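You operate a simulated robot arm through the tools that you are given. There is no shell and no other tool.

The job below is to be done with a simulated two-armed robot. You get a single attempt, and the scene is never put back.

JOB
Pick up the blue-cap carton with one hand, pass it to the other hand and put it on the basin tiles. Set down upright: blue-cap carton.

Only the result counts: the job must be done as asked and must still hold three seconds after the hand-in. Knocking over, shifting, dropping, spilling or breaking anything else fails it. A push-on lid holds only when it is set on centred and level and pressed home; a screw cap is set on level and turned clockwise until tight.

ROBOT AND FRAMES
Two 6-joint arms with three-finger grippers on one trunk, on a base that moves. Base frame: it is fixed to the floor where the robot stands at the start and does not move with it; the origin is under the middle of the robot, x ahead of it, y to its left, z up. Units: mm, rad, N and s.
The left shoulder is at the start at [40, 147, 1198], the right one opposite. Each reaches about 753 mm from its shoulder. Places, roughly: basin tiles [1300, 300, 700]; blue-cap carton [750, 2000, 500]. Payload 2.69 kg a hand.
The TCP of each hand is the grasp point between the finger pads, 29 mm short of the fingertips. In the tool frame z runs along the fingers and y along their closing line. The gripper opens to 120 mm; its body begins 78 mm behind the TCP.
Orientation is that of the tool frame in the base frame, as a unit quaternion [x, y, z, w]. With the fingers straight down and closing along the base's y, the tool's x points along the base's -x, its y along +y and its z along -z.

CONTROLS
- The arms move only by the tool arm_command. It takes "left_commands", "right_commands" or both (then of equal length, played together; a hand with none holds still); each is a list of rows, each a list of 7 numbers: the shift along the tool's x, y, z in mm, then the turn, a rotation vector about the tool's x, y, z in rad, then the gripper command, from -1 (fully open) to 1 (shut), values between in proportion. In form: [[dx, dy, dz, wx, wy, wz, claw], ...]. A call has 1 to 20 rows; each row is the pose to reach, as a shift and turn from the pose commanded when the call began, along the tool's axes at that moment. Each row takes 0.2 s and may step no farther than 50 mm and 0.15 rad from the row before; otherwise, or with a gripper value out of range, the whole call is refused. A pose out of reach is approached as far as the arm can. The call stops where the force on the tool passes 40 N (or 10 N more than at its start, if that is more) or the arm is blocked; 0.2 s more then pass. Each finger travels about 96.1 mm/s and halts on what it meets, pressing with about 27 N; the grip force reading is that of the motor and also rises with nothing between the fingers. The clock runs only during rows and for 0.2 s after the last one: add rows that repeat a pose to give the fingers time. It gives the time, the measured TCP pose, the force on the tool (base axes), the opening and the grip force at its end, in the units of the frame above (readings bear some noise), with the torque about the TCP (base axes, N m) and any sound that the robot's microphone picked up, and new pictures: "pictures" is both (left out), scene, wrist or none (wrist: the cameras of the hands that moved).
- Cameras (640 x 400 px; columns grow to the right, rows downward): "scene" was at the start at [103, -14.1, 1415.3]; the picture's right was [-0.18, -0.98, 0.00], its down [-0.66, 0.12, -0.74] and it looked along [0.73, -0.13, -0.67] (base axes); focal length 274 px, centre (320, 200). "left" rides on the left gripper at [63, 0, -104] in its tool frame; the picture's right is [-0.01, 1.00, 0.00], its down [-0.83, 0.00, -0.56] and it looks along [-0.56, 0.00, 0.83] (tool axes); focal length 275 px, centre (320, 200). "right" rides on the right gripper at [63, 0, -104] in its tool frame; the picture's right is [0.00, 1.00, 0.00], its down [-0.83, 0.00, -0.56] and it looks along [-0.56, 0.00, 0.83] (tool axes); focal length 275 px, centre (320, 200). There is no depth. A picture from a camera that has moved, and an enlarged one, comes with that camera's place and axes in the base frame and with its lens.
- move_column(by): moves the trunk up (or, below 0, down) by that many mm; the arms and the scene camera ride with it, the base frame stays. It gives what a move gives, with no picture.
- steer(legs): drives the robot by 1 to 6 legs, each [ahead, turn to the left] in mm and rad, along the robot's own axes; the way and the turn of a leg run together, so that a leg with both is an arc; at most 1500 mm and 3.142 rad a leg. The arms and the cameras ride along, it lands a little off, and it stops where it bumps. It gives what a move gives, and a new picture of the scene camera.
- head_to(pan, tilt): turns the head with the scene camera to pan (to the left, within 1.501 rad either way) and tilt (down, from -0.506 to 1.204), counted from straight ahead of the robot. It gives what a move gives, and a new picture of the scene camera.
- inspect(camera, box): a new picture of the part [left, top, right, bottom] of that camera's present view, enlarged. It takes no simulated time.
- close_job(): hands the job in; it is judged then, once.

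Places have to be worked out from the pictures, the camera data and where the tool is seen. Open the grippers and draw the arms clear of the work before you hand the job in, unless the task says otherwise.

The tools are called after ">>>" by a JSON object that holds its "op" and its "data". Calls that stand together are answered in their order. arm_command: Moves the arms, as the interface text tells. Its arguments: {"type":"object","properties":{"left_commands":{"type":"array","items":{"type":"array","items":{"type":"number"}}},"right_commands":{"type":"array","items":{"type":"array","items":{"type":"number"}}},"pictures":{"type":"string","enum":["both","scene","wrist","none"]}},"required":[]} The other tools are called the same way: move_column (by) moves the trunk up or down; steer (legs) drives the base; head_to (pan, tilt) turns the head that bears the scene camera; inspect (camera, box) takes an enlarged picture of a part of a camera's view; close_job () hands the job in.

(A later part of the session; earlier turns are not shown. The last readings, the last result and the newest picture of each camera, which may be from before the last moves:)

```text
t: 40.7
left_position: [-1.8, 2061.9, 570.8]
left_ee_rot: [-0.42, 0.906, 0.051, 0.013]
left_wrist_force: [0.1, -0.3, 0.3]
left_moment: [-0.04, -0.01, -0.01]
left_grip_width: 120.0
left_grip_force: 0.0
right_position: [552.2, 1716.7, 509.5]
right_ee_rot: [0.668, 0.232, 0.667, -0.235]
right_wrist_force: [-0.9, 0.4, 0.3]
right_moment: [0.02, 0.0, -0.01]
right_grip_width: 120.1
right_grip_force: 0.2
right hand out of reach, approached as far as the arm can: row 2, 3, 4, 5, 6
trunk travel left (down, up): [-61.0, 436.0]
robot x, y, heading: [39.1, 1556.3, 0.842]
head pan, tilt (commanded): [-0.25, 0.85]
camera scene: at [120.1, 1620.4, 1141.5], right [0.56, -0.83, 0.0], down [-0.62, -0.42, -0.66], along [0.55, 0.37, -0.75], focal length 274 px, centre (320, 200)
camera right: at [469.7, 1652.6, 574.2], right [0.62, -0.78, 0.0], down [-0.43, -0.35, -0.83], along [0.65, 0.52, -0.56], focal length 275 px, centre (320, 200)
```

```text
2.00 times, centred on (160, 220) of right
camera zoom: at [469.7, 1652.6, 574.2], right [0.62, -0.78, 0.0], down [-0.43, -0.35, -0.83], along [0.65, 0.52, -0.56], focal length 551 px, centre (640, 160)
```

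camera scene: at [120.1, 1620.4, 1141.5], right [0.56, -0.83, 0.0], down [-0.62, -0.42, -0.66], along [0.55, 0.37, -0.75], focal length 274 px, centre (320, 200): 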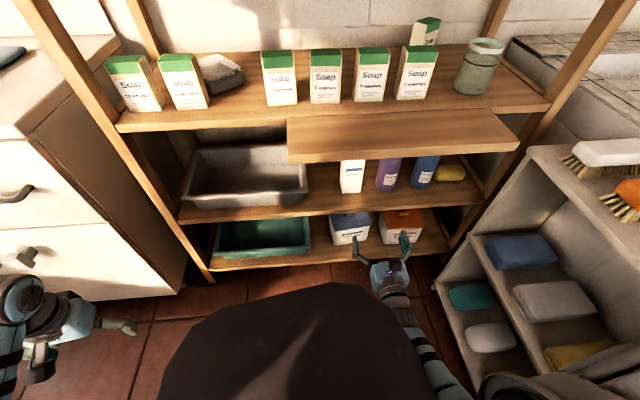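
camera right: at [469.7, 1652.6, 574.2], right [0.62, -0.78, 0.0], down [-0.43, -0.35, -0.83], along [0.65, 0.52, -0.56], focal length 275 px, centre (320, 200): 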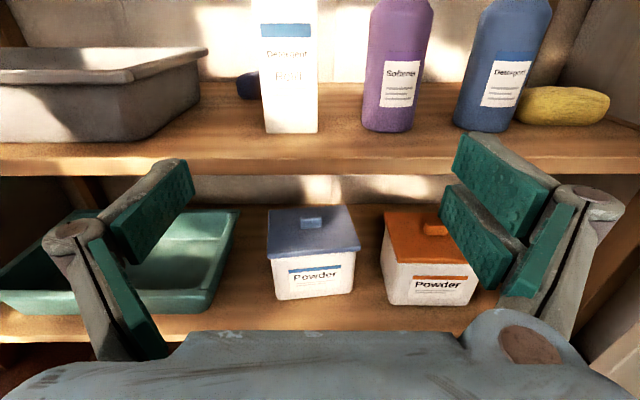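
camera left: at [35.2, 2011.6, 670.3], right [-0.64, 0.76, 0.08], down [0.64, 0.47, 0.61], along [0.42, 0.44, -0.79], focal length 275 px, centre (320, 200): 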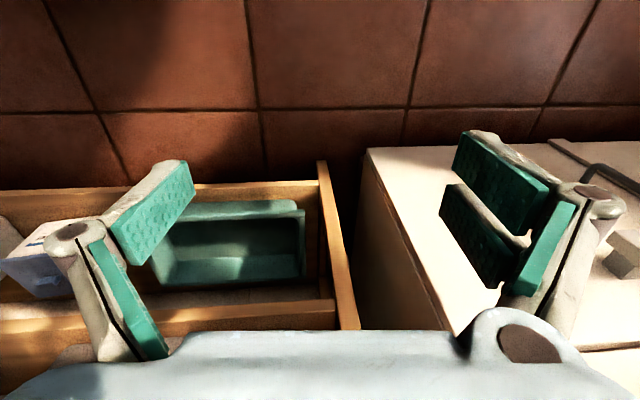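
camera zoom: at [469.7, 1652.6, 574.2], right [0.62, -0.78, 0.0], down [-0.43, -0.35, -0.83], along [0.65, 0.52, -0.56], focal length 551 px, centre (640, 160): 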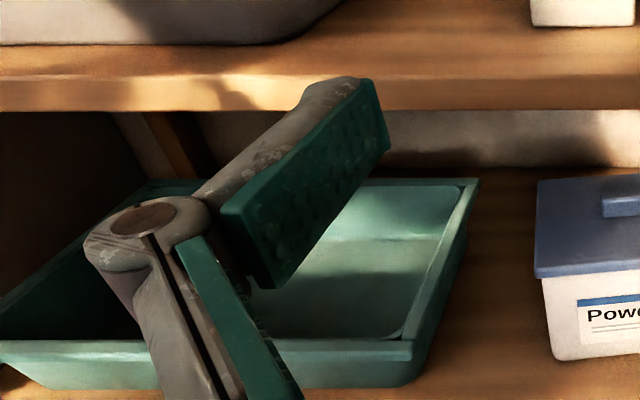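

The shelf edge is level in view, so the hand is square to it. Two wrist views place the carton's front at u≈1740, v 999–1066, with its base at z 447, and the bottle's left edge at v≈939. I drive ahead 190 mm, which should leave the fingertips about 20 mm short of the carton.

>>> {"op": "steer", "data": {"legs": [[185, 0]]}}

>>> {"op": "inspect", "data": {"camera": "right", "box": [0, 0, 640, 400]}}

```text
t: 42.2
left_position: [122.9, 2200.5, 570.3]
left_ee_rot: [-0.42, 0.906, 0.051, 0.012]
left_wrist_force: [0.2, -0.4, -0.5]
left_moment: [0.01, 0.0, 0.0]
left_grip_width: 120.0
left_grip_force: 0.2
right_position: [677.0, 1854.8, 510.8]
right_ee_rot: [0.668, 0.234, 0.666, -0.235]
right_wrist_force: [0.2, -0.5, -0.4]
right_moment: [-0.01, 0.01, -0.02]
right_grip_width: 120.0
right_grip_force: 0.1
trunk travel left (down, up): [-61.0, 436.0]
robot x, y, heading: [167.4, 1695.8, 0.842]
head pan, tilt (commanded): [-0.25, 0.85]
camera scene: at [244.1, 1759.3, 1141.4], right [0.56, -0.83, 0.0], down [-0.62, -0.42, -0.66], along [0.55, 0.37, -0.75], focal length 274 px, centre (320, 200)
```

scene: 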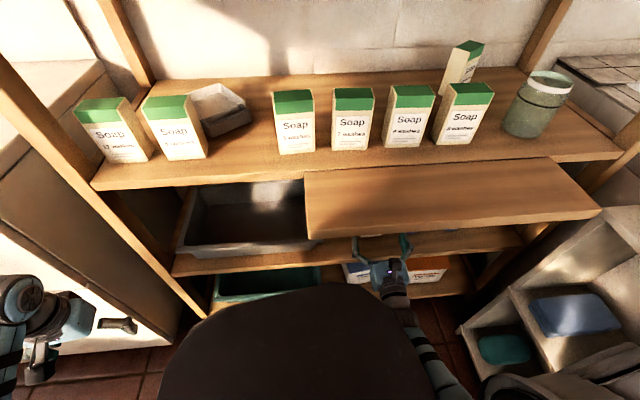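

```text
1.00 times, centred on (320, 200) of right (not enlarged: the box is as wide or as high as the picture)
camera zoom: at [593.5, 1791.4, 573.9], right [0.62, -0.78, 0.0], down [-0.43, -0.35, -0.83], along [0.65, 0.52, -0.56], focal length 275 px, centre (320, 200)
```

zoom: 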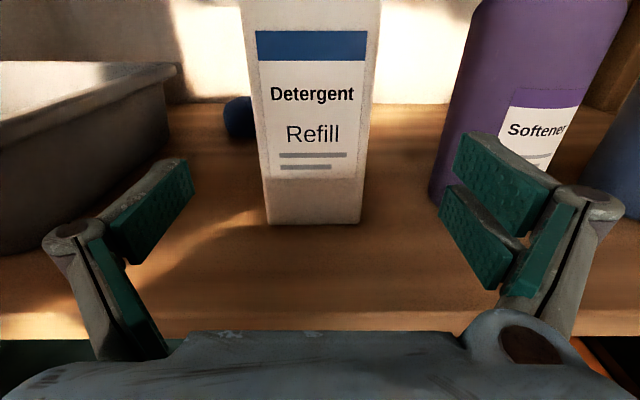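

The hand is at u 1688, v 1025, about as planned, and the carton's centre line is at v≈1032. I narrow the fingers to about 100 mm, shift 7 mm left and 8 mm down, and slide in around the carton by 80 mm.

>>> {"op": "arm_command", "data": {"right_commands": [[-3, -3, 0, 0, 0, 0, -0.66], [-6, -6, 0, 0, 0, 0, -0.66], [-8, -7.5, 0, 0, 0, 0, -0.66], [-8, -7.5, 10, 0, 0, 0, -0.66], [-8, -7.5, 20, 0, 0, 0, -0.66], [-8, -7.5, 30, 0, 0, 0, -0.66], [-8, -7.5, 40, 0, 0, 0, -0.66]], "pictures": "both"}}

```text
t: 43.8
left_position: [122.1, 2200.1, 570.7]
left_ee_rot: [-0.419, 0.906, 0.051, 0.013]
left_wrist_force: [-0.3, -0.3, 0.6]
left_moment: [0.01, 0.01, 0.04]
left_grip_width: 119.6
left_grip_force: 0.0
right_position: [703.1, 1887.1, 501.5]
right_ee_rot: [0.669, 0.232, 0.666, -0.235]
right_wrist_force: [0.3, 0.1, 0.0]
right_moment: [0.01, 0.03, 0.0]
right_grip_width: 99.5
right_grip_force: 0.0
trunk travel left (down, up): [-61.0, 436.0]
robot x, y, heading: [167.5, 1702.0, 0.845]
head pan, tilt (commanded): [-0.25, 0.85]
camera scene: at [243.6, 1758.8, 1141.4], right [0.56, -0.83, 0.0], down [-0.62, -0.42, -0.66], along [0.55, 0.37, -0.75], focal length 274 px, centre (320, 200)
camera right: at [620.0, 1821.8, 566.1], right [0.62, -0.78, 0.0], down [-0.43, -0.35, -0.83], along [0.65, 0.52, -0.56], focal length 275 px, centre (320, 200)
```

scene: 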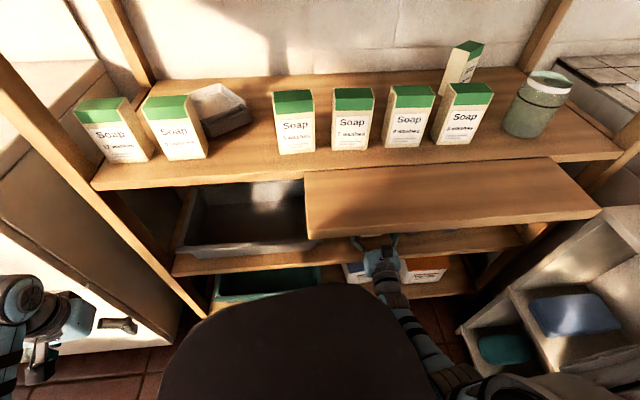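
right: 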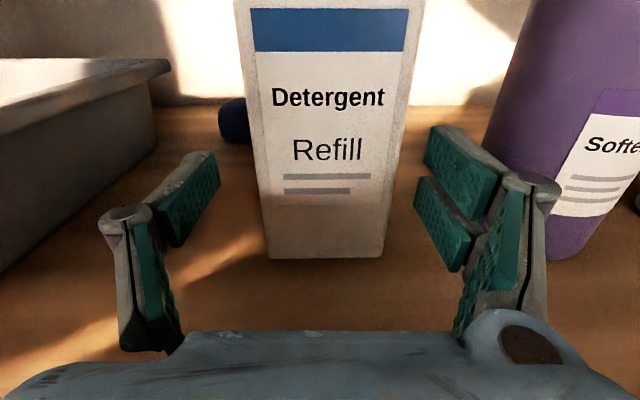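

The carton is centred between the open fingers, with clearance to the bottle. I slide in the remaining 40 mm.

>>> {"op": "arm_command", "data": {"right_commands": [[1, 0, 10, 0, 0, 0, -0.66], [1, 1, 20, 0, 0, 0, -0.66], [1, 1, 30, 0, 0, 0, -0.66], [1, 1, 38, 0, 0, 0, -0.66], [1, 1, 38, 0, 0, 0, -0.66]], "pictures": "wrist"}}

```text
t: 45.0
left_position: [122.2, 2199.7, 570.9]
left_ee_rot: [-0.421, 0.906, 0.051, 0.013]
left_wrist_force: [-0.9, -0.4, 0.2]
left_moment: [-0.02, 0.0, -0.01]
left_grip_width: 120.2
left_grip_force: 0.2
right_position: [733.1, 1909.6, 502.2]
right_ee_rot: [0.668, 0.233, 0.667, -0.234]
right_wrist_force: [-0.6, -0.1, -0.5]
right_moment: [0.02, 0.02, 0.02]
right_grip_width: 99.7
right_grip_force: 0.1
trunk travel left (down, up): [-61.0, 436.0]
robot x, y, heading: [161.7, 1697.9, 0.842]
head pan, tilt (commanded): [-0.25, 0.85]
camera right: at [650.3, 1845.1, 567.0], right [0.62, -0.78, 0.0], down [-0.43, -0.35, -0.83], along [0.65, 0.52, -0.56], focal length 275 px, centre (320, 200)
```

right: 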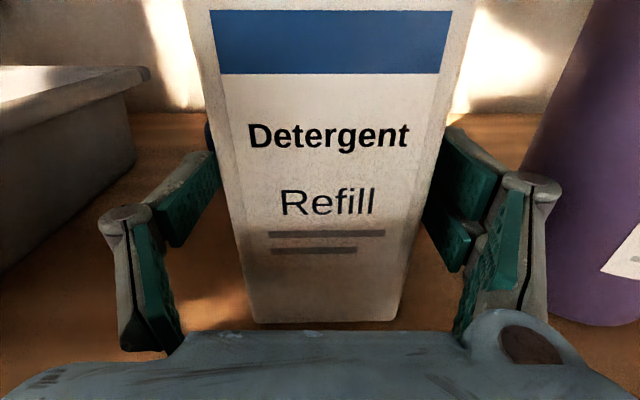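

The TCP is at u 1766, v 1033, with the pads flanking the carton on both sides and no contact force. I close the gripper.

>>> {"op": "arm_command", "data": {"right_commands": [[0, 0, 0, 0, 0, 0, -0.3], [0, 0, 0, 0, 0, 0, 0.0], [0, 0, 0, 0, 0, 0, 0.3], [0, 0, 0, 0, 0, 0, 0.5], [0, 0, 0, 0, 0, 0, 0.5], [0, 0, 0, 0, 0, 0, 0.5]], "pictures": "wrist"}}

```text
t: 46.4
left_position: [121.2, 2200.1, 571.2]
left_ee_rot: [-0.42, 0.906, 0.051, 0.014]
left_wrist_force: [0.0, 0.0, 1.0]
left_moment: [-0.03, 0.0, -0.02]
left_grip_width: 120.1
left_grip_force: 0.0
right_position: [731.9, 1910.0, 502.7]
right_ee_rot: [0.668, 0.233, 0.667, -0.234]
right_wrist_force: [3.1, -1.6, 1.5]
right_moment: [-0.22, -0.21, 0.07]
right_grip_width: 64.7
right_grip_force: 26.4
trunk travel left (down, up): [-61.0, 436.0]
robot x, y, heading: [162.2, 1698.4, 0.838]
head pan, tilt (commanded): [-0.25, 0.85]
camera right: at [650.4, 1844.8, 566.9], right [0.62, -0.78, 0.0], down [-0.43, -0.35, -0.83], along [0.65, 0.52, -0.56], focal length 275 px, centre (320, 200)
```

right: 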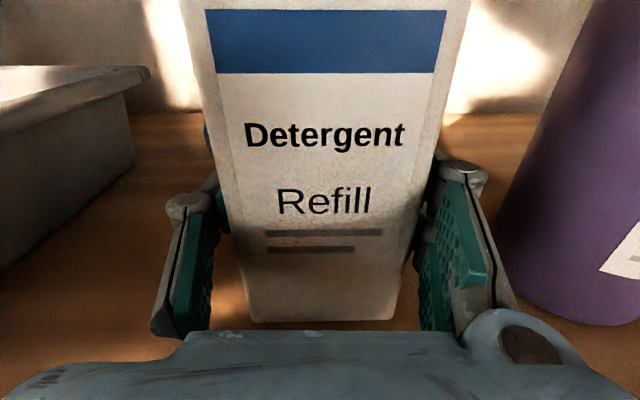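

The carton is gripped at 64.7 mm wide with 26 N. I lift it 35 mm straight up.

>>> {"op": "arm_command", "data": {"right_commands": [[5, 0, 0, 0, 0, 0, 0.5], [12, 0, 0, 0, 0, 0, 0.5], [20, 0, 0, 0, 0, 0, 0.5], [28, 0, 0, 0, 0, 0, 0.5], [35, 0, 0, 0, 0, 0, 0.5], [35, 0, 0, 0, 0, 0, 0.5]], "pictures": "both"}}

```text
t: 47.8
left_position: [121.9, 2199.6, 570.7]
left_ee_rot: [-0.42, 0.906, 0.052, 0.011]
left_wrist_force: [-0.5, -0.7, -0.4]
left_moment: [-0.01, 0.0, -0.02]
left_grip_width: 119.8
left_grip_force: 0.1
right_position: [732.9, 1910.0, 538.1]
right_ee_rot: [0.668, 0.234, 0.666, -0.235]
right_wrist_force: [0.3, -0.1, -5.6]
right_moment: [0.03, 0.03, 0.02]
right_grip_width: 64.6
right_grip_force: 27.0
trunk travel left (down, up): [-61.0, 436.0]
robot x, y, heading: [167.0, 1699.0, 0.839]
head pan, tilt (commanded): [-0.25, 0.85]
camera scene: at [244.4, 1759.0, 1141.3], right [0.56, -0.83, 0.0], down [-0.62, -0.42, -0.66], along [0.55, 0.37, -0.75], focal length 274 px, centre (320, 200)
camera right: at [650.6, 1845.3, 601.8], right [0.62, -0.78, 0.0], down [-0.43, -0.35, -0.83], along [0.65, 0.52, -0.56], focal length 275 px, centre (320, 200)
```

scene: 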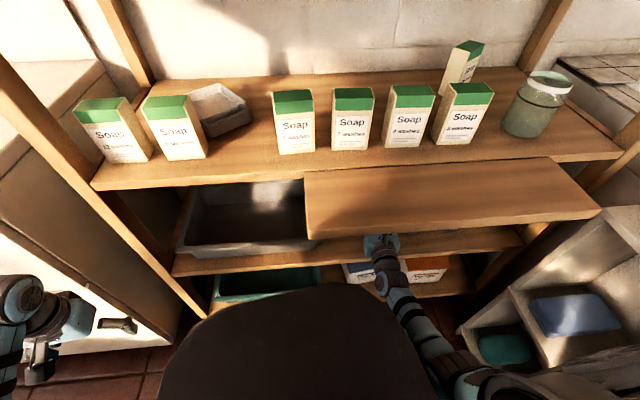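
right: 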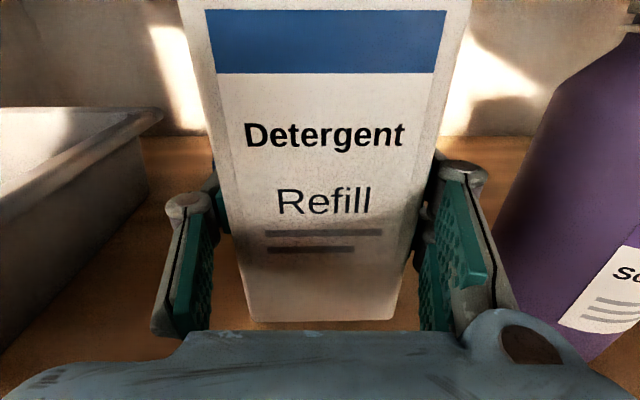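

The carton lifted cleanly, weighing about 0.57 kg. I draw it straight back out with the arm by 80 mm before driving away.

>>> {"op": "arm_command", "data": {"right_commands": [[0, 0, -10, 0, 0, 0, 0.5], [0, 0, -22, 0, 0, 0, 0.5], [0, 0, -35, 0, 0, 0, 0.5], [0, 0, -48, 0, 0, 0, 0.5], [0, 0, -62, 0, 0, 0, 0.5], [0, 0, -76, 0, 0, 0, 0.5], [0, 0, -80, 0, 0, 0, 0.5]], "pictures": "both"}}

```text
t: 49.4
left_position: [121.4, 2200.2, 569.7]
left_ee_rot: [-0.421, 0.906, 0.052, 0.011]
left_wrist_force: [0.2, 1.0, 0.0]
left_moment: [-0.02, -0.01, -0.02]
left_grip_width: 119.8
left_grip_force: 0.1
right_position: [671.2, 1858.6, 538.7]
right_ee_rot: [0.668, 0.234, 0.666, -0.235]
right_wrist_force: [0.2, 0.0, -5.3]
right_moment: [0.01, -0.01, 0.0]
right_grip_width: 64.8
right_grip_force: 27.1
trunk travel left (down, up): [-61.0, 436.0]
robot x, y, heading: [164.8, 1700.4, 0.839]
head pan, tilt (commanded): [-0.25, 0.85]
camera scene: at [244.3, 1758.9, 1141.4], right [0.56, -0.83, 0.0], down [-0.62, -0.42, -0.66], along [0.55, 0.37, -0.75], focal length 274 px, centre (320, 200)
camera right: at [588.4, 1794.9, 602.4], right [0.62, -0.78, 0.0], down [-0.43, -0.35, -0.83], along [0.65, 0.52, -0.56], focal length 275 px, centre (320, 200)
```

scene: 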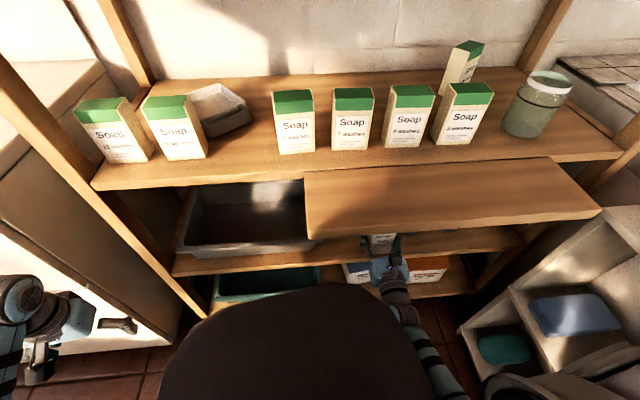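
right: 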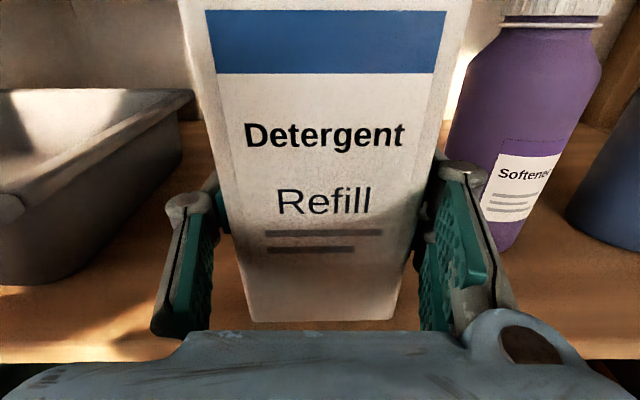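

The carton is out in front of the shelf, clear of the bottle and tray. I drive straight back 180 mm to the earlier open spot, then raise the trunk.

>>> {"op": "steer", "data": {"legs": [[-180, 0]]}}

>>> {"op": "move_column", "data": {"by": 250}}

>>> {"op": "head_to", "data": {"pan": 0.0, "tilt": 0.95}}

```text
t: 50.9
left_position: [2.5, 2065.8, 570.5]
left_ee_rot: [-0.42, 0.906, 0.052, 0.012]
left_wrist_force: [-0.4, 1.1, -0.6]
left_moment: [0.03, 0.01, 0.03]
left_grip_width: 120.1
left_grip_force: 0.2
right_position: [551.1, 1723.0, 539.1]
right_ee_rot: [0.668, 0.233, 0.667, -0.235]
right_wrist_force: [-0.3, 0.2, -5.6]
right_moment: [0.03, 0.0, 0.03]
right_grip_width: 64.7
right_grip_force: 27.6
trunk travel left (down, up): [-61.0, 436.0]
robot x, y, heading: [46.2, 1565.7, 0.842]
head pan, tilt (commanded): [-0.25, 0.85]
camera scene: at [124.0, 1624.0, 1141.4], right [0.56, -0.83, 0.0], down [-0.62, -0.42, -0.66], along [0.55, 0.37, -0.75], focal length 274 px, centre (320, 200)
```

scene: 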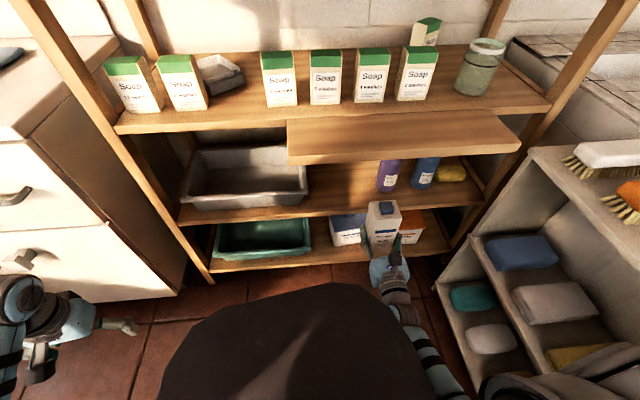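

```text
t: 53.0
left_position: [4.9, 2067.0, 793.7]
left_ee_rot: [-0.419, 0.906, 0.051, 0.011]
left_wrist_force: [0.1, 0.1, 0.2]
left_moment: [0.03, -0.01, 0.02]
left_grip_width: 120.0
left_grip_force: 0.1
right_position: [551.8, 1723.6, 752.9]
right_ee_rot: [0.676, 0.234, 0.658, -0.235]
right_wrist_force: [5.7, 0.5, -16.1]
right_moment: [0.15, 0.48, 0.01]
right_grip_width: 64.2
right_grip_force: 27.3
trunk travel left (down, up): [-282.0, 215.0]
robot x, y, heading: [44.6, 1565.9, 0.841]
head pan, tilt (commanded): [-0.25, 0.85]
stopped: the force on the tool passed its limit at 60 N (the readings are from after the stop); the commanded pose is now the measured one
```

```text
t: 53.8
left_position: [3.1, 2065.1, 792.1]
left_ee_rot: [-0.421, 0.906, 0.052, 0.011]
left_wrist_force: [0.4, -0.1, -0.3]
left_moment: [0.01, 0.01, -0.02]
left_grip_width: 119.8
left_grip_force: 0.0
right_position: [551.6, 1723.4, 753.4]
right_ee_rot: [0.675, 0.233, 0.659, -0.235]
right_wrist_force: [-5.5, -2.0, -21.6]
right_moment: [0.28, 0.36, -0.15]
right_grip_width: 64.3
right_grip_force: 26.4
trunk travel left (down, up): [-282.0, 215.0]
robot x, y, heading: [41.7, 1564.2, 0.84]
head pan, tilt (commanded): [0.0, 0.949]
camera scene: at [109.5, 1635.3, 1355.6], right [0.75, -0.67, 0.0], down [-0.54, -0.61, -0.58], along [0.39, 0.43, -0.81], focal length 274 px, centre (320, 200)
```

scene: 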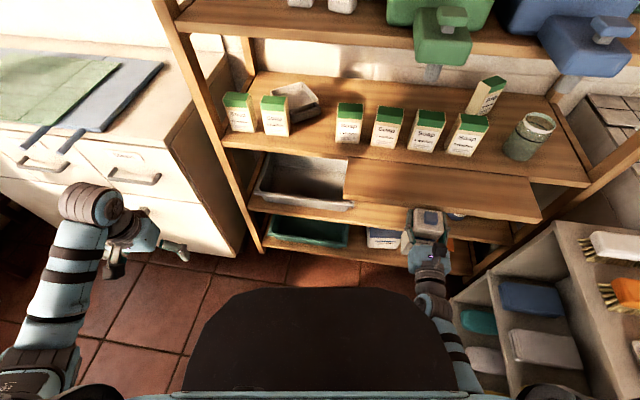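

The trunk stopped because the tool met more than 60 N: the carton or fingers likely caught the plank's front edge. I look closely before moving anything.

>>> {"op": "inspect", "data": {"camera": "right", "box": [0, 0, 640, 400]}}

>>> {"op": "inspect", "data": {"camera": "scene", "box": [330, 140, 570, 300]}}

>>> {"op": "inspect", "data": {"camera": "left", "box": [0, 0, 640, 400]}}

```text
1.00 times, centred on (320, 200) of right (not enlarged: the box is as wide or as high as the picture)
camera zoom: at [469.6, 1660.0, 819.9], right [0.63, -0.78, -0.01], down [-0.45, -0.35, -0.82], along [0.64, 0.52, -0.57], focal length 275 px, centre (320, 200)
```

zoom: 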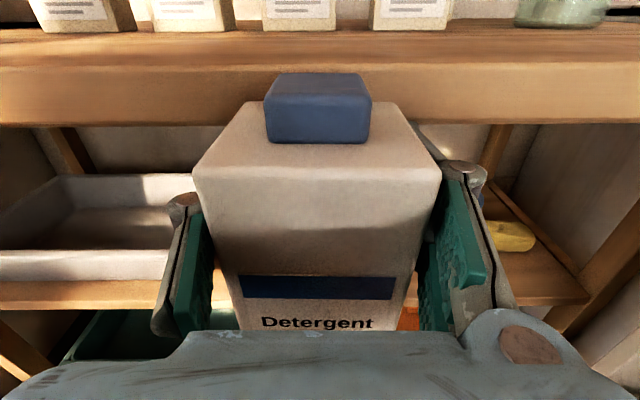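

```text
2.50 times, centred on (450, 220) of scene
camera zoom: at [109.5, 1635.3, 1355.6], right [0.75, -0.67, 0.0], down [-0.54, -0.61, -0.58], along [0.39, 0.43, -0.81], focal length 684 px, centre (-5, 150)
```

zoom: 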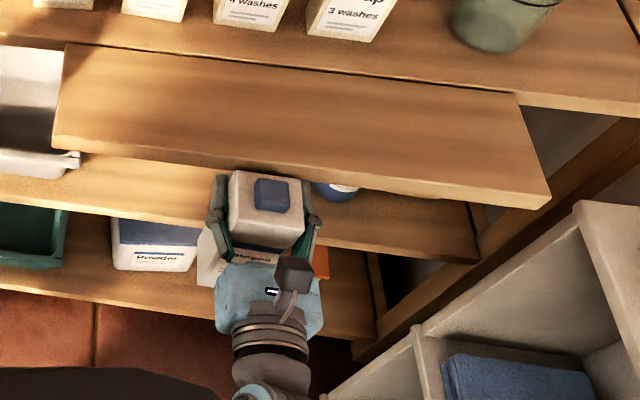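

```text
1.00 times, centred on (320, 200) of left (not enlarged: the box is as wide or as high as the picture)
camera zoom: at [-35.8, 2008.3, 892.0], right [-0.76, 0.65, 0.08], down [0.55, 0.57, 0.61], along [0.34, 0.51, -0.79], focal length 275 px, centre (320, 200)
```

zoom: 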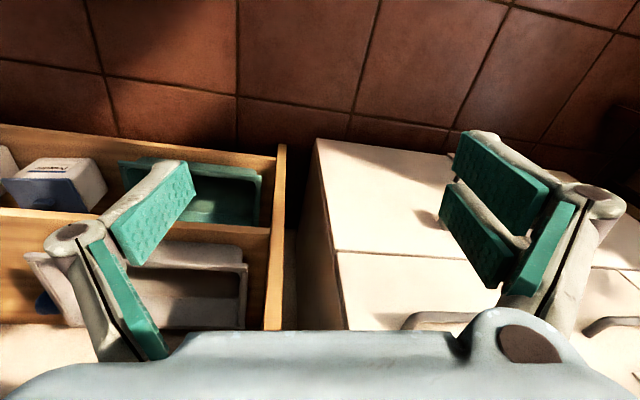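

The carton was pushed down in the grasp by the plank's underside; it is still upright, now held about 27 mm below its top. I lower the hand 45 mm to free it, watching the force.

>>> {"op": "arm_command", "data": {"right_commands": [[-5, 0, 0, 0, 0, 0, 0.5], [-12, 0, 0, 0, 0, 0, 0.5], [-22, 0, 0, 0, 0, 0, 0.5], [-34, 0, 0, 0, 0, 0, 0.5], [-45, 0, 0, 0, 0, 0, 0.5]], "pictures": "both"}}

```text
t: 55.0
left_position: [2.7, 2066.2, 791.6]
left_ee_rot: [-0.42, 0.906, 0.052, 0.011]
left_wrist_force: [1.0, -0.2, -0.8]
left_moment: [0.02, -0.01, 0.0]
left_grip_width: 120.0
left_grip_force: 0.1
right_position: [549.0, 1724.1, 709.4]
right_ee_rot: [0.674, 0.232, 0.66, -0.235]
right_wrist_force: [0.5, -0.2, -5.1]
right_moment: [0.04, -0.04, 0.04]
right_grip_width: 64.4
right_grip_force: 26.5
trunk travel left (down, up): [-282.0, 215.0]
robot x, y, heading: [48.1, 1565.3, 0.844]
head pan, tilt (commanded): [0.0, 0.949]
camera scene: at [108.5, 1635.4, 1355.7], right [0.75, -0.67, 0.0], down [-0.54, -0.61, -0.58], along [0.39, 0.43, -0.81], focal length 274 px, centre (320, 200)
camera right: at [468.2, 1660.2, 776.3], right [0.63, -0.78, 0.0], down [-0.45, -0.35, -0.82], along [0.64, 0.52, -0.57], focal length 275 px, centre (320, 200)
```

scene: 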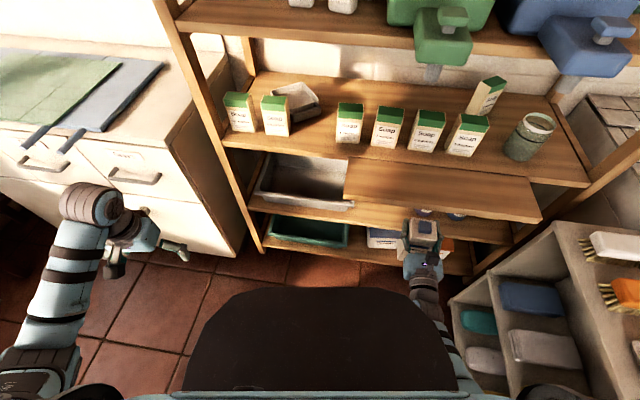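
right: 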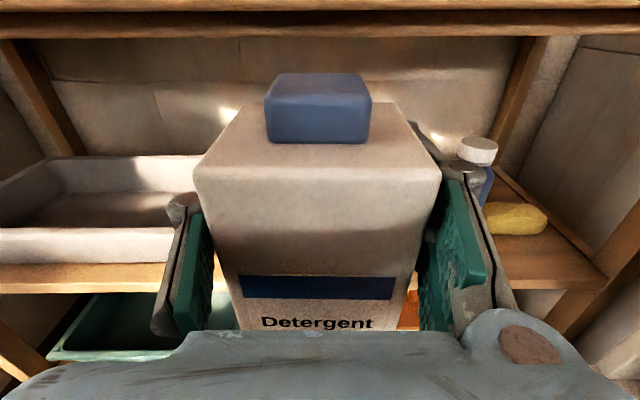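

The force is back to just the carton's weight, so it is free of the plank. I pull the hand back 60 mm with the arm to get clear of the plank before anything else.

>>> {"op": "arm_command", "data": {"right_commands": [[0, 0, -12, 0, 0, 0, 0.5], [0, 0, -26, 0, 0, 0, 0.5], [0, 0, -40, 0, 0, 0, 0.5], [0, 0, -54, 0, 0, 0, 0.5], [0, 0, -66, 0, 0, 0, 0.5], [0, 0, -66, 0, 0, 0, 0.5]], "pictures": "both"}}

```text
t: 56.4
left_position: [3.5, 2067.1, 791.3]
left_ee_rot: [-0.421, 0.906, 0.051, 0.012]
left_wrist_force: [-0.4, 0.4, 0.3]
left_moment: [-0.02, -0.03, 0.03]
left_grip_width: 119.8
left_grip_force: 0.0
right_position: [499.2, 1682.5, 711.9]
right_ee_rot: [0.673, 0.234, 0.661, -0.236]
right_wrist_force: [0.0, -0.5, -6.3]
right_moment: [0.02, -0.06, -0.01]
right_grip_width: 64.4
right_grip_force: 26.7
trunk travel left (down, up): [-282.0, 215.0]
robot x, y, heading: [43.9, 1562.6, 0.838]
head pan, tilt (commanded): [0.0, 0.949]
camera scene: at [108.3, 1635.3, 1355.7], right [0.75, -0.67, 0.0], down [-0.54, -0.61, -0.58], along [0.39, 0.43, -0.81], focal length 274 px, centre (320, 200)
camera right: at [417.2, 1619.1, 777.8], right [0.63, -0.78, 0.0], down [-0.45, -0.35, -0.82], along [0.64, 0.52, -0.57], focal length 275 px, centre (320, 200)
```

scene: 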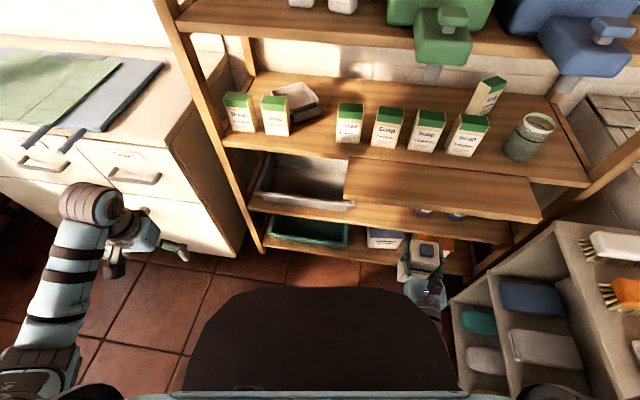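
right: 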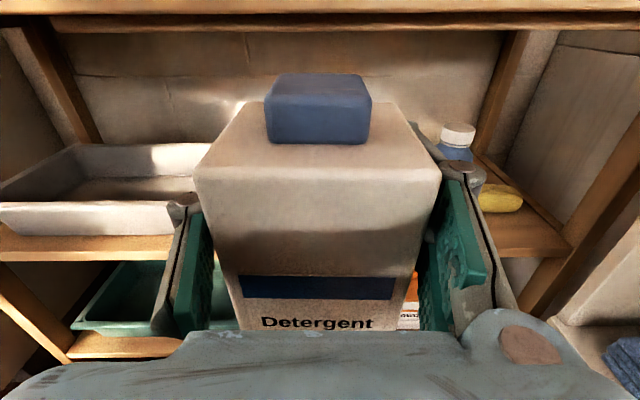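

The carton is now about 70 mm clear of the plank. I raise the trunk 150 mm, well away from the shelf edge, so the carton will ride above the basin height.

>>> {"op": "move_column", "data": {"by": 150}}

```text
t: 58.1
left_position: [2.5, 2066.4, 943.0]
left_ee_rot: [-0.42, 0.906, 0.052, 0.011]
left_wrist_force: [-0.1, -0.5, 0.1]
left_moment: [0.02, 0.03, -0.02]
left_grip_width: 119.9
left_grip_force: 0.0
right_position: [500.3, 1682.5, 861.7]
right_ee_rot: [0.674, 0.233, 0.66, -0.236]
right_wrist_force: [-0.2, -0.2, -5.9]
right_moment: [0.02, -0.09, -0.01]
right_grip_width: 64.3
right_grip_force: 26.5
trunk travel left (down, up): [-432.0, 65.0]
robot x, y, heading: [45.7, 1565.1, 0.842]
head pan, tilt (commanded): [0.0, 0.949]
```

The trunk is up and the carton steady at about 5.9 N. I now bring both hands inward so they stay within the robot's width for the drive back through the gap.

>>> {"op": "arm_command", "data": {"left_commands": [[-5, -20, 30, 0, 0, 0, -1], [-15, -50, 50, 0, 0, 0, -1], [-25, -85, 60, 0, 0, 0, -1], [-35, -120, 65, 0, 0, 0, -1], [-45, -150, 65, 0, 0, 0, -1], [-50, -170, 65, 0, 0, 0, -1], [-50, -170, 65, 0, 0, 0, -1]], "right_commands": [[0, -18, 2, 0, 0, 0, 0.5], [0, -38, 4, 0, 0, 0, 0.5], [0, -58, 6, 0, 0, 0, 0.5], [0, -80, 8, 0, 0, 0, 0.5], [0, -102, 10, 0, 0, 0, 0.5], [0, -123, 10, 0, 0, 0, 0.5], [0, -123, 10, 0, 0, 0, 0.5]], "pictures": "both"}}

```text
t: 59.4
left_position: [148.1, 2009.5, 867.4]
left_ee_rot: [-0.42, 0.906, 0.052, 0.012]
left_wrist_force: [0.0, 0.5, -0.5]
left_moment: [0.0, 0.02, 0.02]
left_grip_width: 120.1
left_grip_force: 0.1
right_position: [476.1, 1759.7, 874.1]
right_ee_rot: [0.646, 0.258, 0.685, -0.218]
right_wrist_force: [-0.2, 0.6, -5.5]
right_moment: [0.01, -0.02, 0.02]
right_grip_width: 64.4
right_grip_force: 26.9
trunk travel left (down, up): [-432.0, 65.0]
robot x, y, heading: [42.5, 1562.1, 0.84]
head pan, tilt (commanded): [0.0, 0.949]
stopped in row 6 (right hand): the force on the tool passed its limit at 90 N (the readings are from after the stop); the commanded pose is now the measured one
camera scene: at [108.0, 1637.5, 1504.8], right [0.75, -0.67, 0.0], down [-0.54, -0.61, -0.58], along [0.39, 0.43, -0.81], focal length 274 px, centre (320, 200)
camera right: at [388.3, 1696.2, 933.5], right [0.63, -0.77, 0.08], down [-0.37, -0.38, -0.85], along [0.68, 0.51, -0.53], focal length 275 px, centre (320, 200)
camera left: at [108.3, 1952.0, 967.0], right [-0.76, 0.65, 0.08], down [0.55, 0.57, 0.61], along [0.35, 0.51, -0.79], focal length 275 px, centre (320, 200)
```

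scene: 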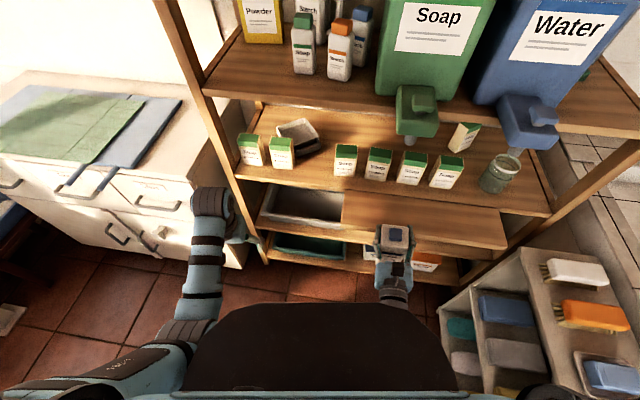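
right: 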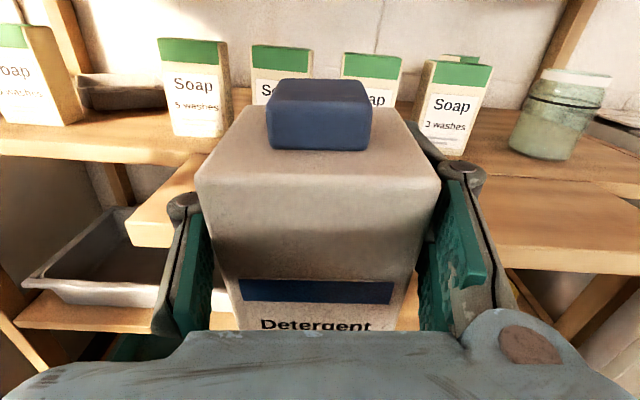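
left: 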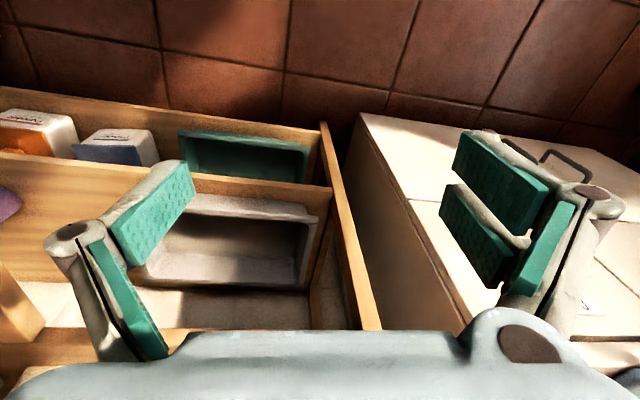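

The right arm stopped on a force spike with its orientation slightly off, though the carton is still in the grip and the soaps on the shelf are standing. I check the carton and plank closely before continuing.

>>> {"op": "inspect", "data": {"camera": "scene", "box": [300, 120, 540, 320]}}

>>> {"op": "inspect", "data": {"camera": "scene", "box": [160, 0, 640, 300]}}

```text
2.00 times, centred on (420, 220) of scene
camera zoom: at [108.0, 1637.5, 1504.8], right [0.75, -0.67, 0.0], down [-0.54, -0.61, -0.58], along [0.39, 0.43, -0.81], focal length 547 px, centre (120, 160)
```

zoom: 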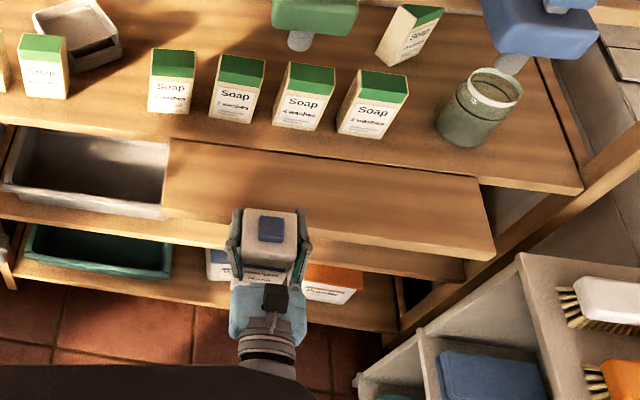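

```text
1.33 times, centred on (400, 150) of scene
camera zoom: at [108.0, 1637.5, 1504.8], right [0.75, -0.67, 0.0], down [-0.54, -0.61, -0.58], along [0.39, 0.43, -0.81], focal length 365 px, centre (213, 267)
```

zoom: 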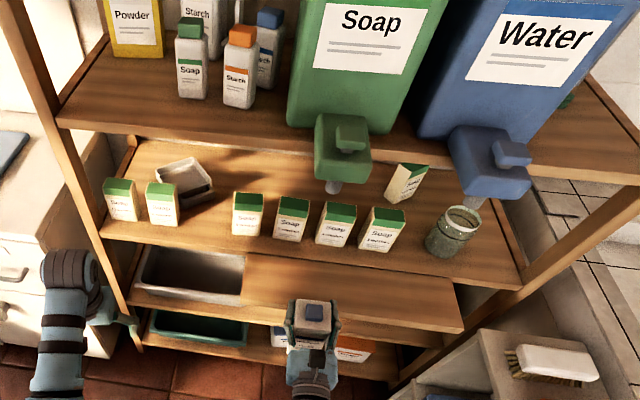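

The plank and soaps are where they were, and the carton is still seated in the grip, about 45 mm clear of the plank. I raise the trunk the last 60 mm so the carton's base is above plank level, then turn left away from the shelf.

>>> {"op": "move_column", "data": {"by": 60}}

>>> {"op": "steer", "data": {"legs": [[0, 0.35]]}}

```text
t: 60.4
left_position: [148.9, 2008.0, 929.6]
left_ee_rot: [-0.42, 0.906, 0.051, 0.012]
left_wrist_force: [-0.2, 0.0, 0.2]
left_moment: [-0.01, 0.04, 0.03]
left_grip_width: 119.8
left_grip_force: 0.0
right_position: [480.1, 1762.2, 940.8]
right_ee_rot: [0.641, 0.254, 0.69, -0.222]
right_wrist_force: [-0.3, -0.4, -6.7]
right_moment: [0.04, -0.06, 0.01]
right_grip_width: 64.3
right_grip_force: 26.7
trunk travel left (down, up): [-492.0, 5.0]
robot x, y, heading: [46.5, 1562.4, 0.844]
head pan, tilt (commanded): [0.0, 0.949]
```

```text
t: 61.9
left_position: [-10.0, 2016.6, 929.6]
left_ee_rot: [-0.571, 0.819, 0.053, 0.004]
left_wrist_force: [-0.5, 0.2, -1.2]
left_moment: [-0.03, 0.02, -0.02]
left_grip_width: 119.8
left_grip_force: 0.0
right_position: [384.2, 1899.2, 940.8]
right_ee_rot: [0.586, 0.362, 0.641, -0.339]
right_wrist_force: [0.1, 0.3, -4.6]
right_moment: [-0.04, 0.01, 0.01]
right_grip_width: 64.4
right_grip_force: 26.8
trunk travel left (down, up): [-492.0, 5.0]
robot x, y, heading: [46.6, 1566.0, 1.186]
head pan, tilt (commanded): [0.0, 0.949]
camera scene: at [81.5, 1652.5, 1565.5], right [0.93, -0.37, 0.0], down [-0.3, -0.76, -0.58], along [0.21, 0.54, -0.81], focal length 274 px, centre (320, 200)
```

scene: 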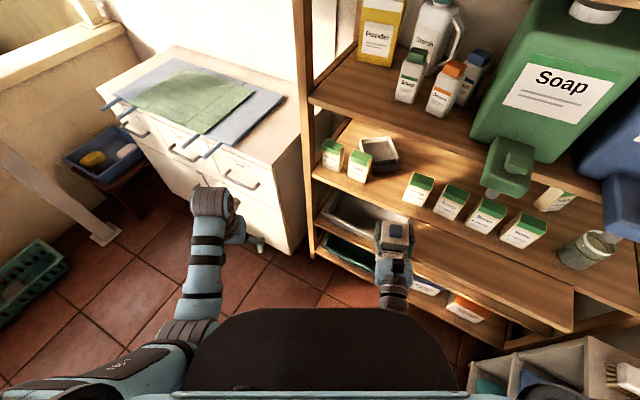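

The turn is clear of the shelf. I finish turning to face along the gap, then reverse in two stages back to the open floor.

>>> {"op": "steer", "data": {"legs": [[0, 0.354]]}}

>>> {"op": "steer", "data": {"legs": [[-300, 0]]}}

```text
t: 63.4
left_position: [-164.1, 1969.6, 928.1]
left_ee_rot: [0.707, -0.706, -0.053, 0.005]
left_wrist_force: [0.0, -0.4, -0.2]
left_moment: [0.02, 0.0, -0.01]
left_grip_width: 120.0
left_grip_force: 0.1
right_position: [247.8, 1997.4, 942.2]
right_ee_rot: [0.512, 0.46, 0.572, -0.447]
right_wrist_force: [0.4, -0.5, -6.6]
right_moment: [0.04, 0.01, 0.0]
right_grip_width: 64.2
right_grip_force: 27.3
trunk travel left (down, up): [-492.0, 5.0]
robot x, y, heading: [44.2, 1567.9, 1.544]
head pan, tilt (commanded): [0.0, 0.949]
camera scene: at [48.9, 1659.5, 1565.5], right [1.0, -0.02, 0.0], down [-0.02, -0.81, -0.58], along [0.01, 0.58, -0.81], focal length 274 px, centre (320, 200)
```

scene: 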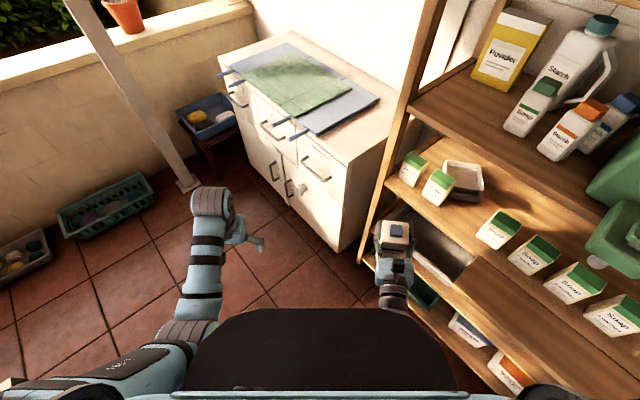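

```text
t: 65.4
left_position: [-172.6, 1673.6, 927.7]
left_ee_rot: [0.706, -0.706, -0.053, 0.007]
left_wrist_force: [0.5, -0.1, -0.6]
left_moment: [0.02, 0.02, -0.04]
left_grip_width: 120.0
left_grip_force: 0.0
right_position: [241.3, 1700.2, 939.9]
right_ee_rot: [0.512, 0.46, 0.573, -0.445]
right_wrist_force: [-0.5, 0.5, -5.8]
right_moment: [0.09, -0.01, 0.0]
right_grip_width: 64.3
right_grip_force: 27.2
trunk travel left (down, up): [-492.0, 5.0]
robot x, y, heading: [37.9, 1264.9, 1.544]
head pan, tilt (commanded): [0.0, 0.949]
camera scene: at [40.9, 1364.6, 1565.3], right [1.0, -0.03, 0.0], down [-0.02, -0.81, -0.58], along [0.01, 0.58, -0.81], focal length 274 px, centre (320, 200)
```

scene: 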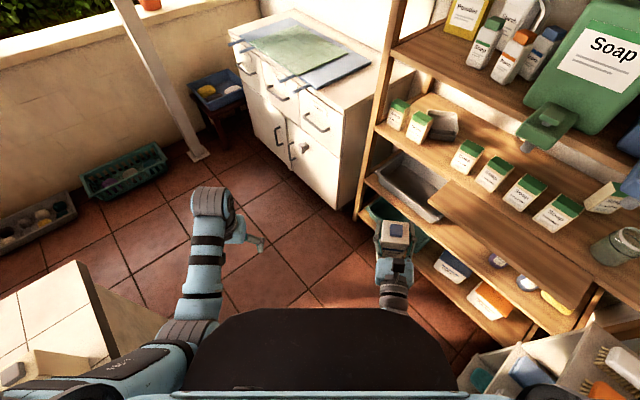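

The way is clear on both sides. I continue reversing 800 mm to the open floor in front of the basin.

>>> {"op": "steer", "data": {"legs": [[-400, 0], [-400, 0]]}}

>>> {"op": "head_to", "data": {"pan": -0.9, "tilt": 0.65}}

```text
t: 67.2
left_position: [-157.7, 1495.6, 912.1]
left_ee_rot: [-0.688, 0.724, 0.037, -0.013]
left_wrist_force: [-1.4, -0.5, 1.0]
left_moment: [0.09, -0.1, -0.03]
left_grip_width: 119.9
left_grip_force: 0.1
right_position: [254.6, 1500.7, 925.2]
right_ee_rot: [0.531, 0.46, 0.576, -0.418]
right_wrist_force: [-2.1, 0.3, -6.5]
right_moment: [0.1, 0.07, -0.07]
right_grip_width: 64.2
right_grip_force: 27.4
trunk travel left (down, up): [-492.0, 5.0]
robot x, y, heading: [30.9, 1046.8, 1.574]
head pan, tilt (commanded): [0.0, 0.949]
stopped in leg 1: the robot was blocked; the commanded pose is now the measured one
camera scene: at [22.9, 1178.5, 1564.1], right [1.0, 0.0, 0.01], down [0.01, -0.83, -0.56], along [0.0, 0.56, -0.83], focal length 274 px, centre (320, 200)
```

scene: 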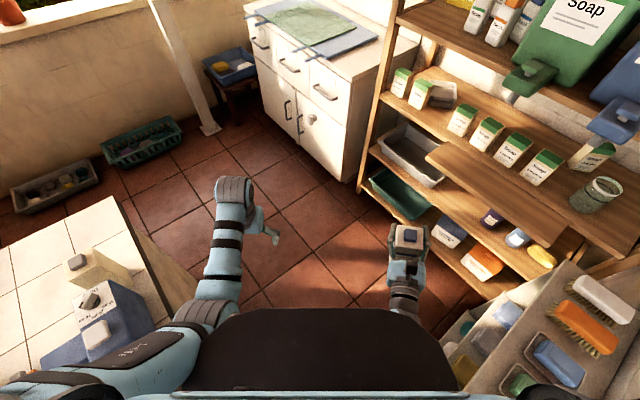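

```text
t: 68.4
left_position: [-151.4, 1467.4, 926.6]
left_ee_rot: [-0.688, 0.724, 0.05, -0.005]
left_wrist_force: [-0.2, -1.6, -0.1]
left_moment: [0.05, -0.04, -0.02]
left_grip_width: 120.3
left_grip_force: 0.0
right_position: [259.2, 1472.6, 937.9]
right_ee_rot: [0.524, 0.45, 0.583, -0.428]
right_wrist_force: [-0.1, -1.1, -5.4]
right_moment: [0.05, 0.01, 0.01]
right_grip_width: 64.1
right_grip_force: 27.2
trunk travel left (down, up): [-492.0, 5.0]
robot x, y, heading: [31.9, 1043.9, 1.569]
head pan, tilt (commanded): [-0.901, 0.649]
camera scene: at [99.8, 1115.4, 1590.0], right [0.62, -0.78, 0.0], down [-0.47, -0.37, -0.8], along [0.62, 0.5, -0.6], focal length 274 px, centre (320, 200)
```

scene: 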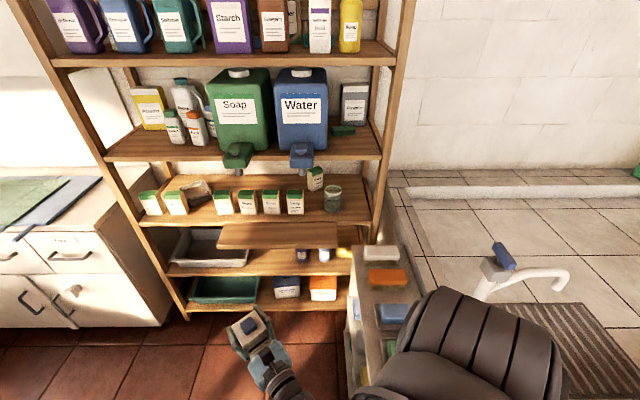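

The robot was blocked after about 220 mm and twisted slightly left, so something on its right side is touching, probably the basin corner. I look down on the right side.

>>> {"op": "head_to", "data": {"pan": -1.4, "tilt": 1.2}}

>>> {"op": "head_to", "data": {"pan": 1.4, "tilt": 1.1}}

```text
t: 69.3
left_position: [-153.0, 1473.0, 923.8]
left_ee_rot: [-0.688, 0.724, 0.048, -0.007]
left_wrist_force: [-0.1, -0.4, -0.1]
left_moment: [0.0, 0.02, -0.02]
left_grip_width: 120.3
left_grip_force: 0.1
right_position: [260.0, 1476.4, 934.1]
right_ee_rot: [0.526, 0.45, 0.582, -0.426]
right_wrist_force: [0.0, 0.1, -5.8]
right_moment: [0.07, 0.0, -0.04]
right_grip_width: 63.9
right_grip_force: 27.0
trunk travel left (down, up): [-492.0, 5.0]
robot x, y, heading: [33.7, 1045.5, 1.568]
head pan, tilt (commanded): [-1.4, 1.201]
camera scene: at [87.4, 1078.7, 1549.4], right [0.17, -0.98, 0.0], down [-0.92, -0.16, -0.36], along [0.36, 0.06, -0.93], focal length 274 px, centre (320, 200)
```

scene: 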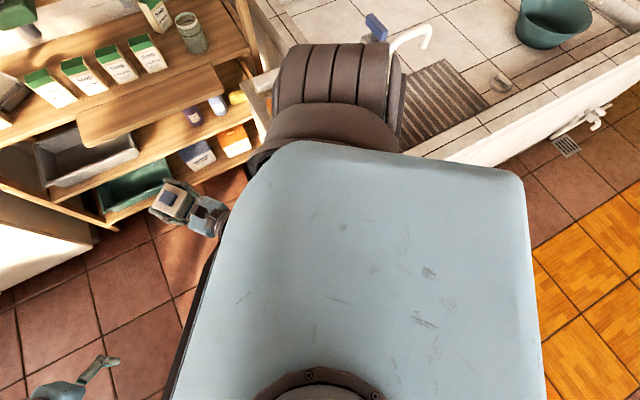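

```text
t: 71.8
left_position: [-152.6, 1472.2, 925.3]
left_ee_rot: [-0.688, 0.724, 0.049, -0.006]
left_wrist_force: [0.5, 0.3, 0.3]
left_moment: [0.01, -0.02, -0.02]
left_grip_width: 120.0
left_grip_force: 0.1
right_position: [260.2, 1476.8, 936.3]
right_ee_rot: [0.526, 0.45, 0.582, -0.426]
right_wrist_force: [-0.4, -0.3, -5.9]
right_moment: [0.11, 0.02, 0.0]
right_grip_width: 64.2
right_grip_force: 26.8
trunk travel left (down, up): [-492.0, 5.0]
robot x, y, heading: [34.1, 1045.1, 1.572]
head pan, tilt (commanded): [1.4, 1.1]
camera scene: at [-29.9, 1078.8, 1555.4], right [0.17, 0.99, 0.0], down [0.88, -0.15, -0.45], along [-0.45, 0.08, -0.89], focal length 274 px, centre (320, 200)
```

scene: 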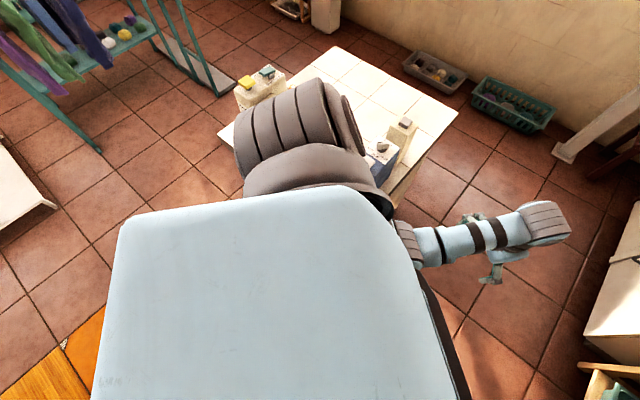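

Neither view shows the contact itself, but the twist points to the base's right side grazing the basin corner. I drive forward 200 mm while easing a few millimetres left, then straighten.

>>> {"op": "steer", "data": {"legs": [[100, 0.03], [100, 0], [0, -0.05]]}}

>>> {"op": "head_to", "data": {"pan": 0.0, "tilt": 0.9}}

```text
t: 74.1
left_position: [-150.7, 1679.3, 923.6]
left_ee_rot: [-0.681, 0.731, 0.048, -0.006]
left_wrist_force: [-0.4, 0.0, 0.1]
left_moment: [-0.02, -0.02, 0.01]
left_grip_width: 119.7
left_grip_force: 0.1
right_position: [261.7, 1677.2, 936.3]
right_ee_rot: [0.529, 0.448, 0.585, -0.421]
right_wrist_force: [-0.1, -0.4, -6.6]
right_moment: [0.09, 0.03, 0.0]
right_grip_width: 64.2
right_grip_force: 27.4
trunk travel left (down, up): [-492.0, 5.0]
robot x, y, heading: [25.7, 1248.6, 1.556]
head pan, tilt (commanded): [1.4, 1.1]
camera scene: at [-37.1, 1286.6, 1555.2], right [0.19, 0.98, 0.0], down [0.88, -0.17, -0.45], along [-0.45, 0.08, -0.89], focal length 274 px, centre (320, 200)
```

scene: 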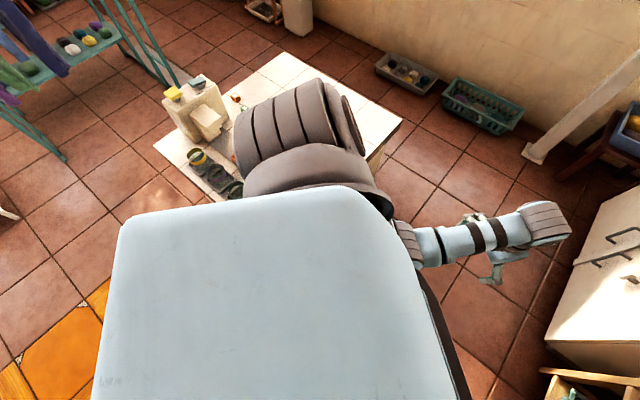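

```text
t: 75.6
left_position: [-150.5, 1675.0, 924.4]
left_ee_rot: [-0.681, 0.73, 0.049, -0.005]
left_wrist_force: [0.4, -0.4, 0.4]
left_moment: [-0.03, -0.04, 0.01]
left_grip_width: 120.0
left_grip_force: 0.0
right_position: [263.9, 1673.3, 936.7]
right_ee_rot: [0.53, 0.446, 0.585, -0.422]
right_wrist_force: [0.4, 0.5, -5.8]
right_moment: [0.09, -0.01, 0.0]
right_grip_width: 63.8
right_grip_force: 26.9
trunk travel left (down, up): [-492.0, 5.0]
robot x, y, heading: [24.4, 1248.8, 1.557]
head pan, tilt (commanded): [0.0, 0.901]
camera scene: at [28.3, 1344.6, 1569.2], right [1.0, -0.02, 0.0], down [-0.01, -0.78, -0.62], along [0.01, 0.62, -0.78], focal length 274 px, centre (320, 200)
```

scene: 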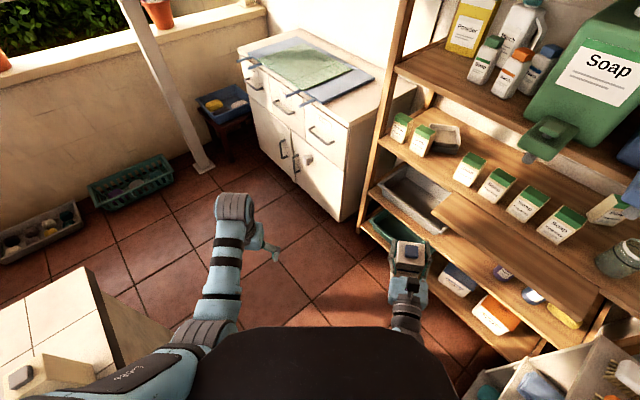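

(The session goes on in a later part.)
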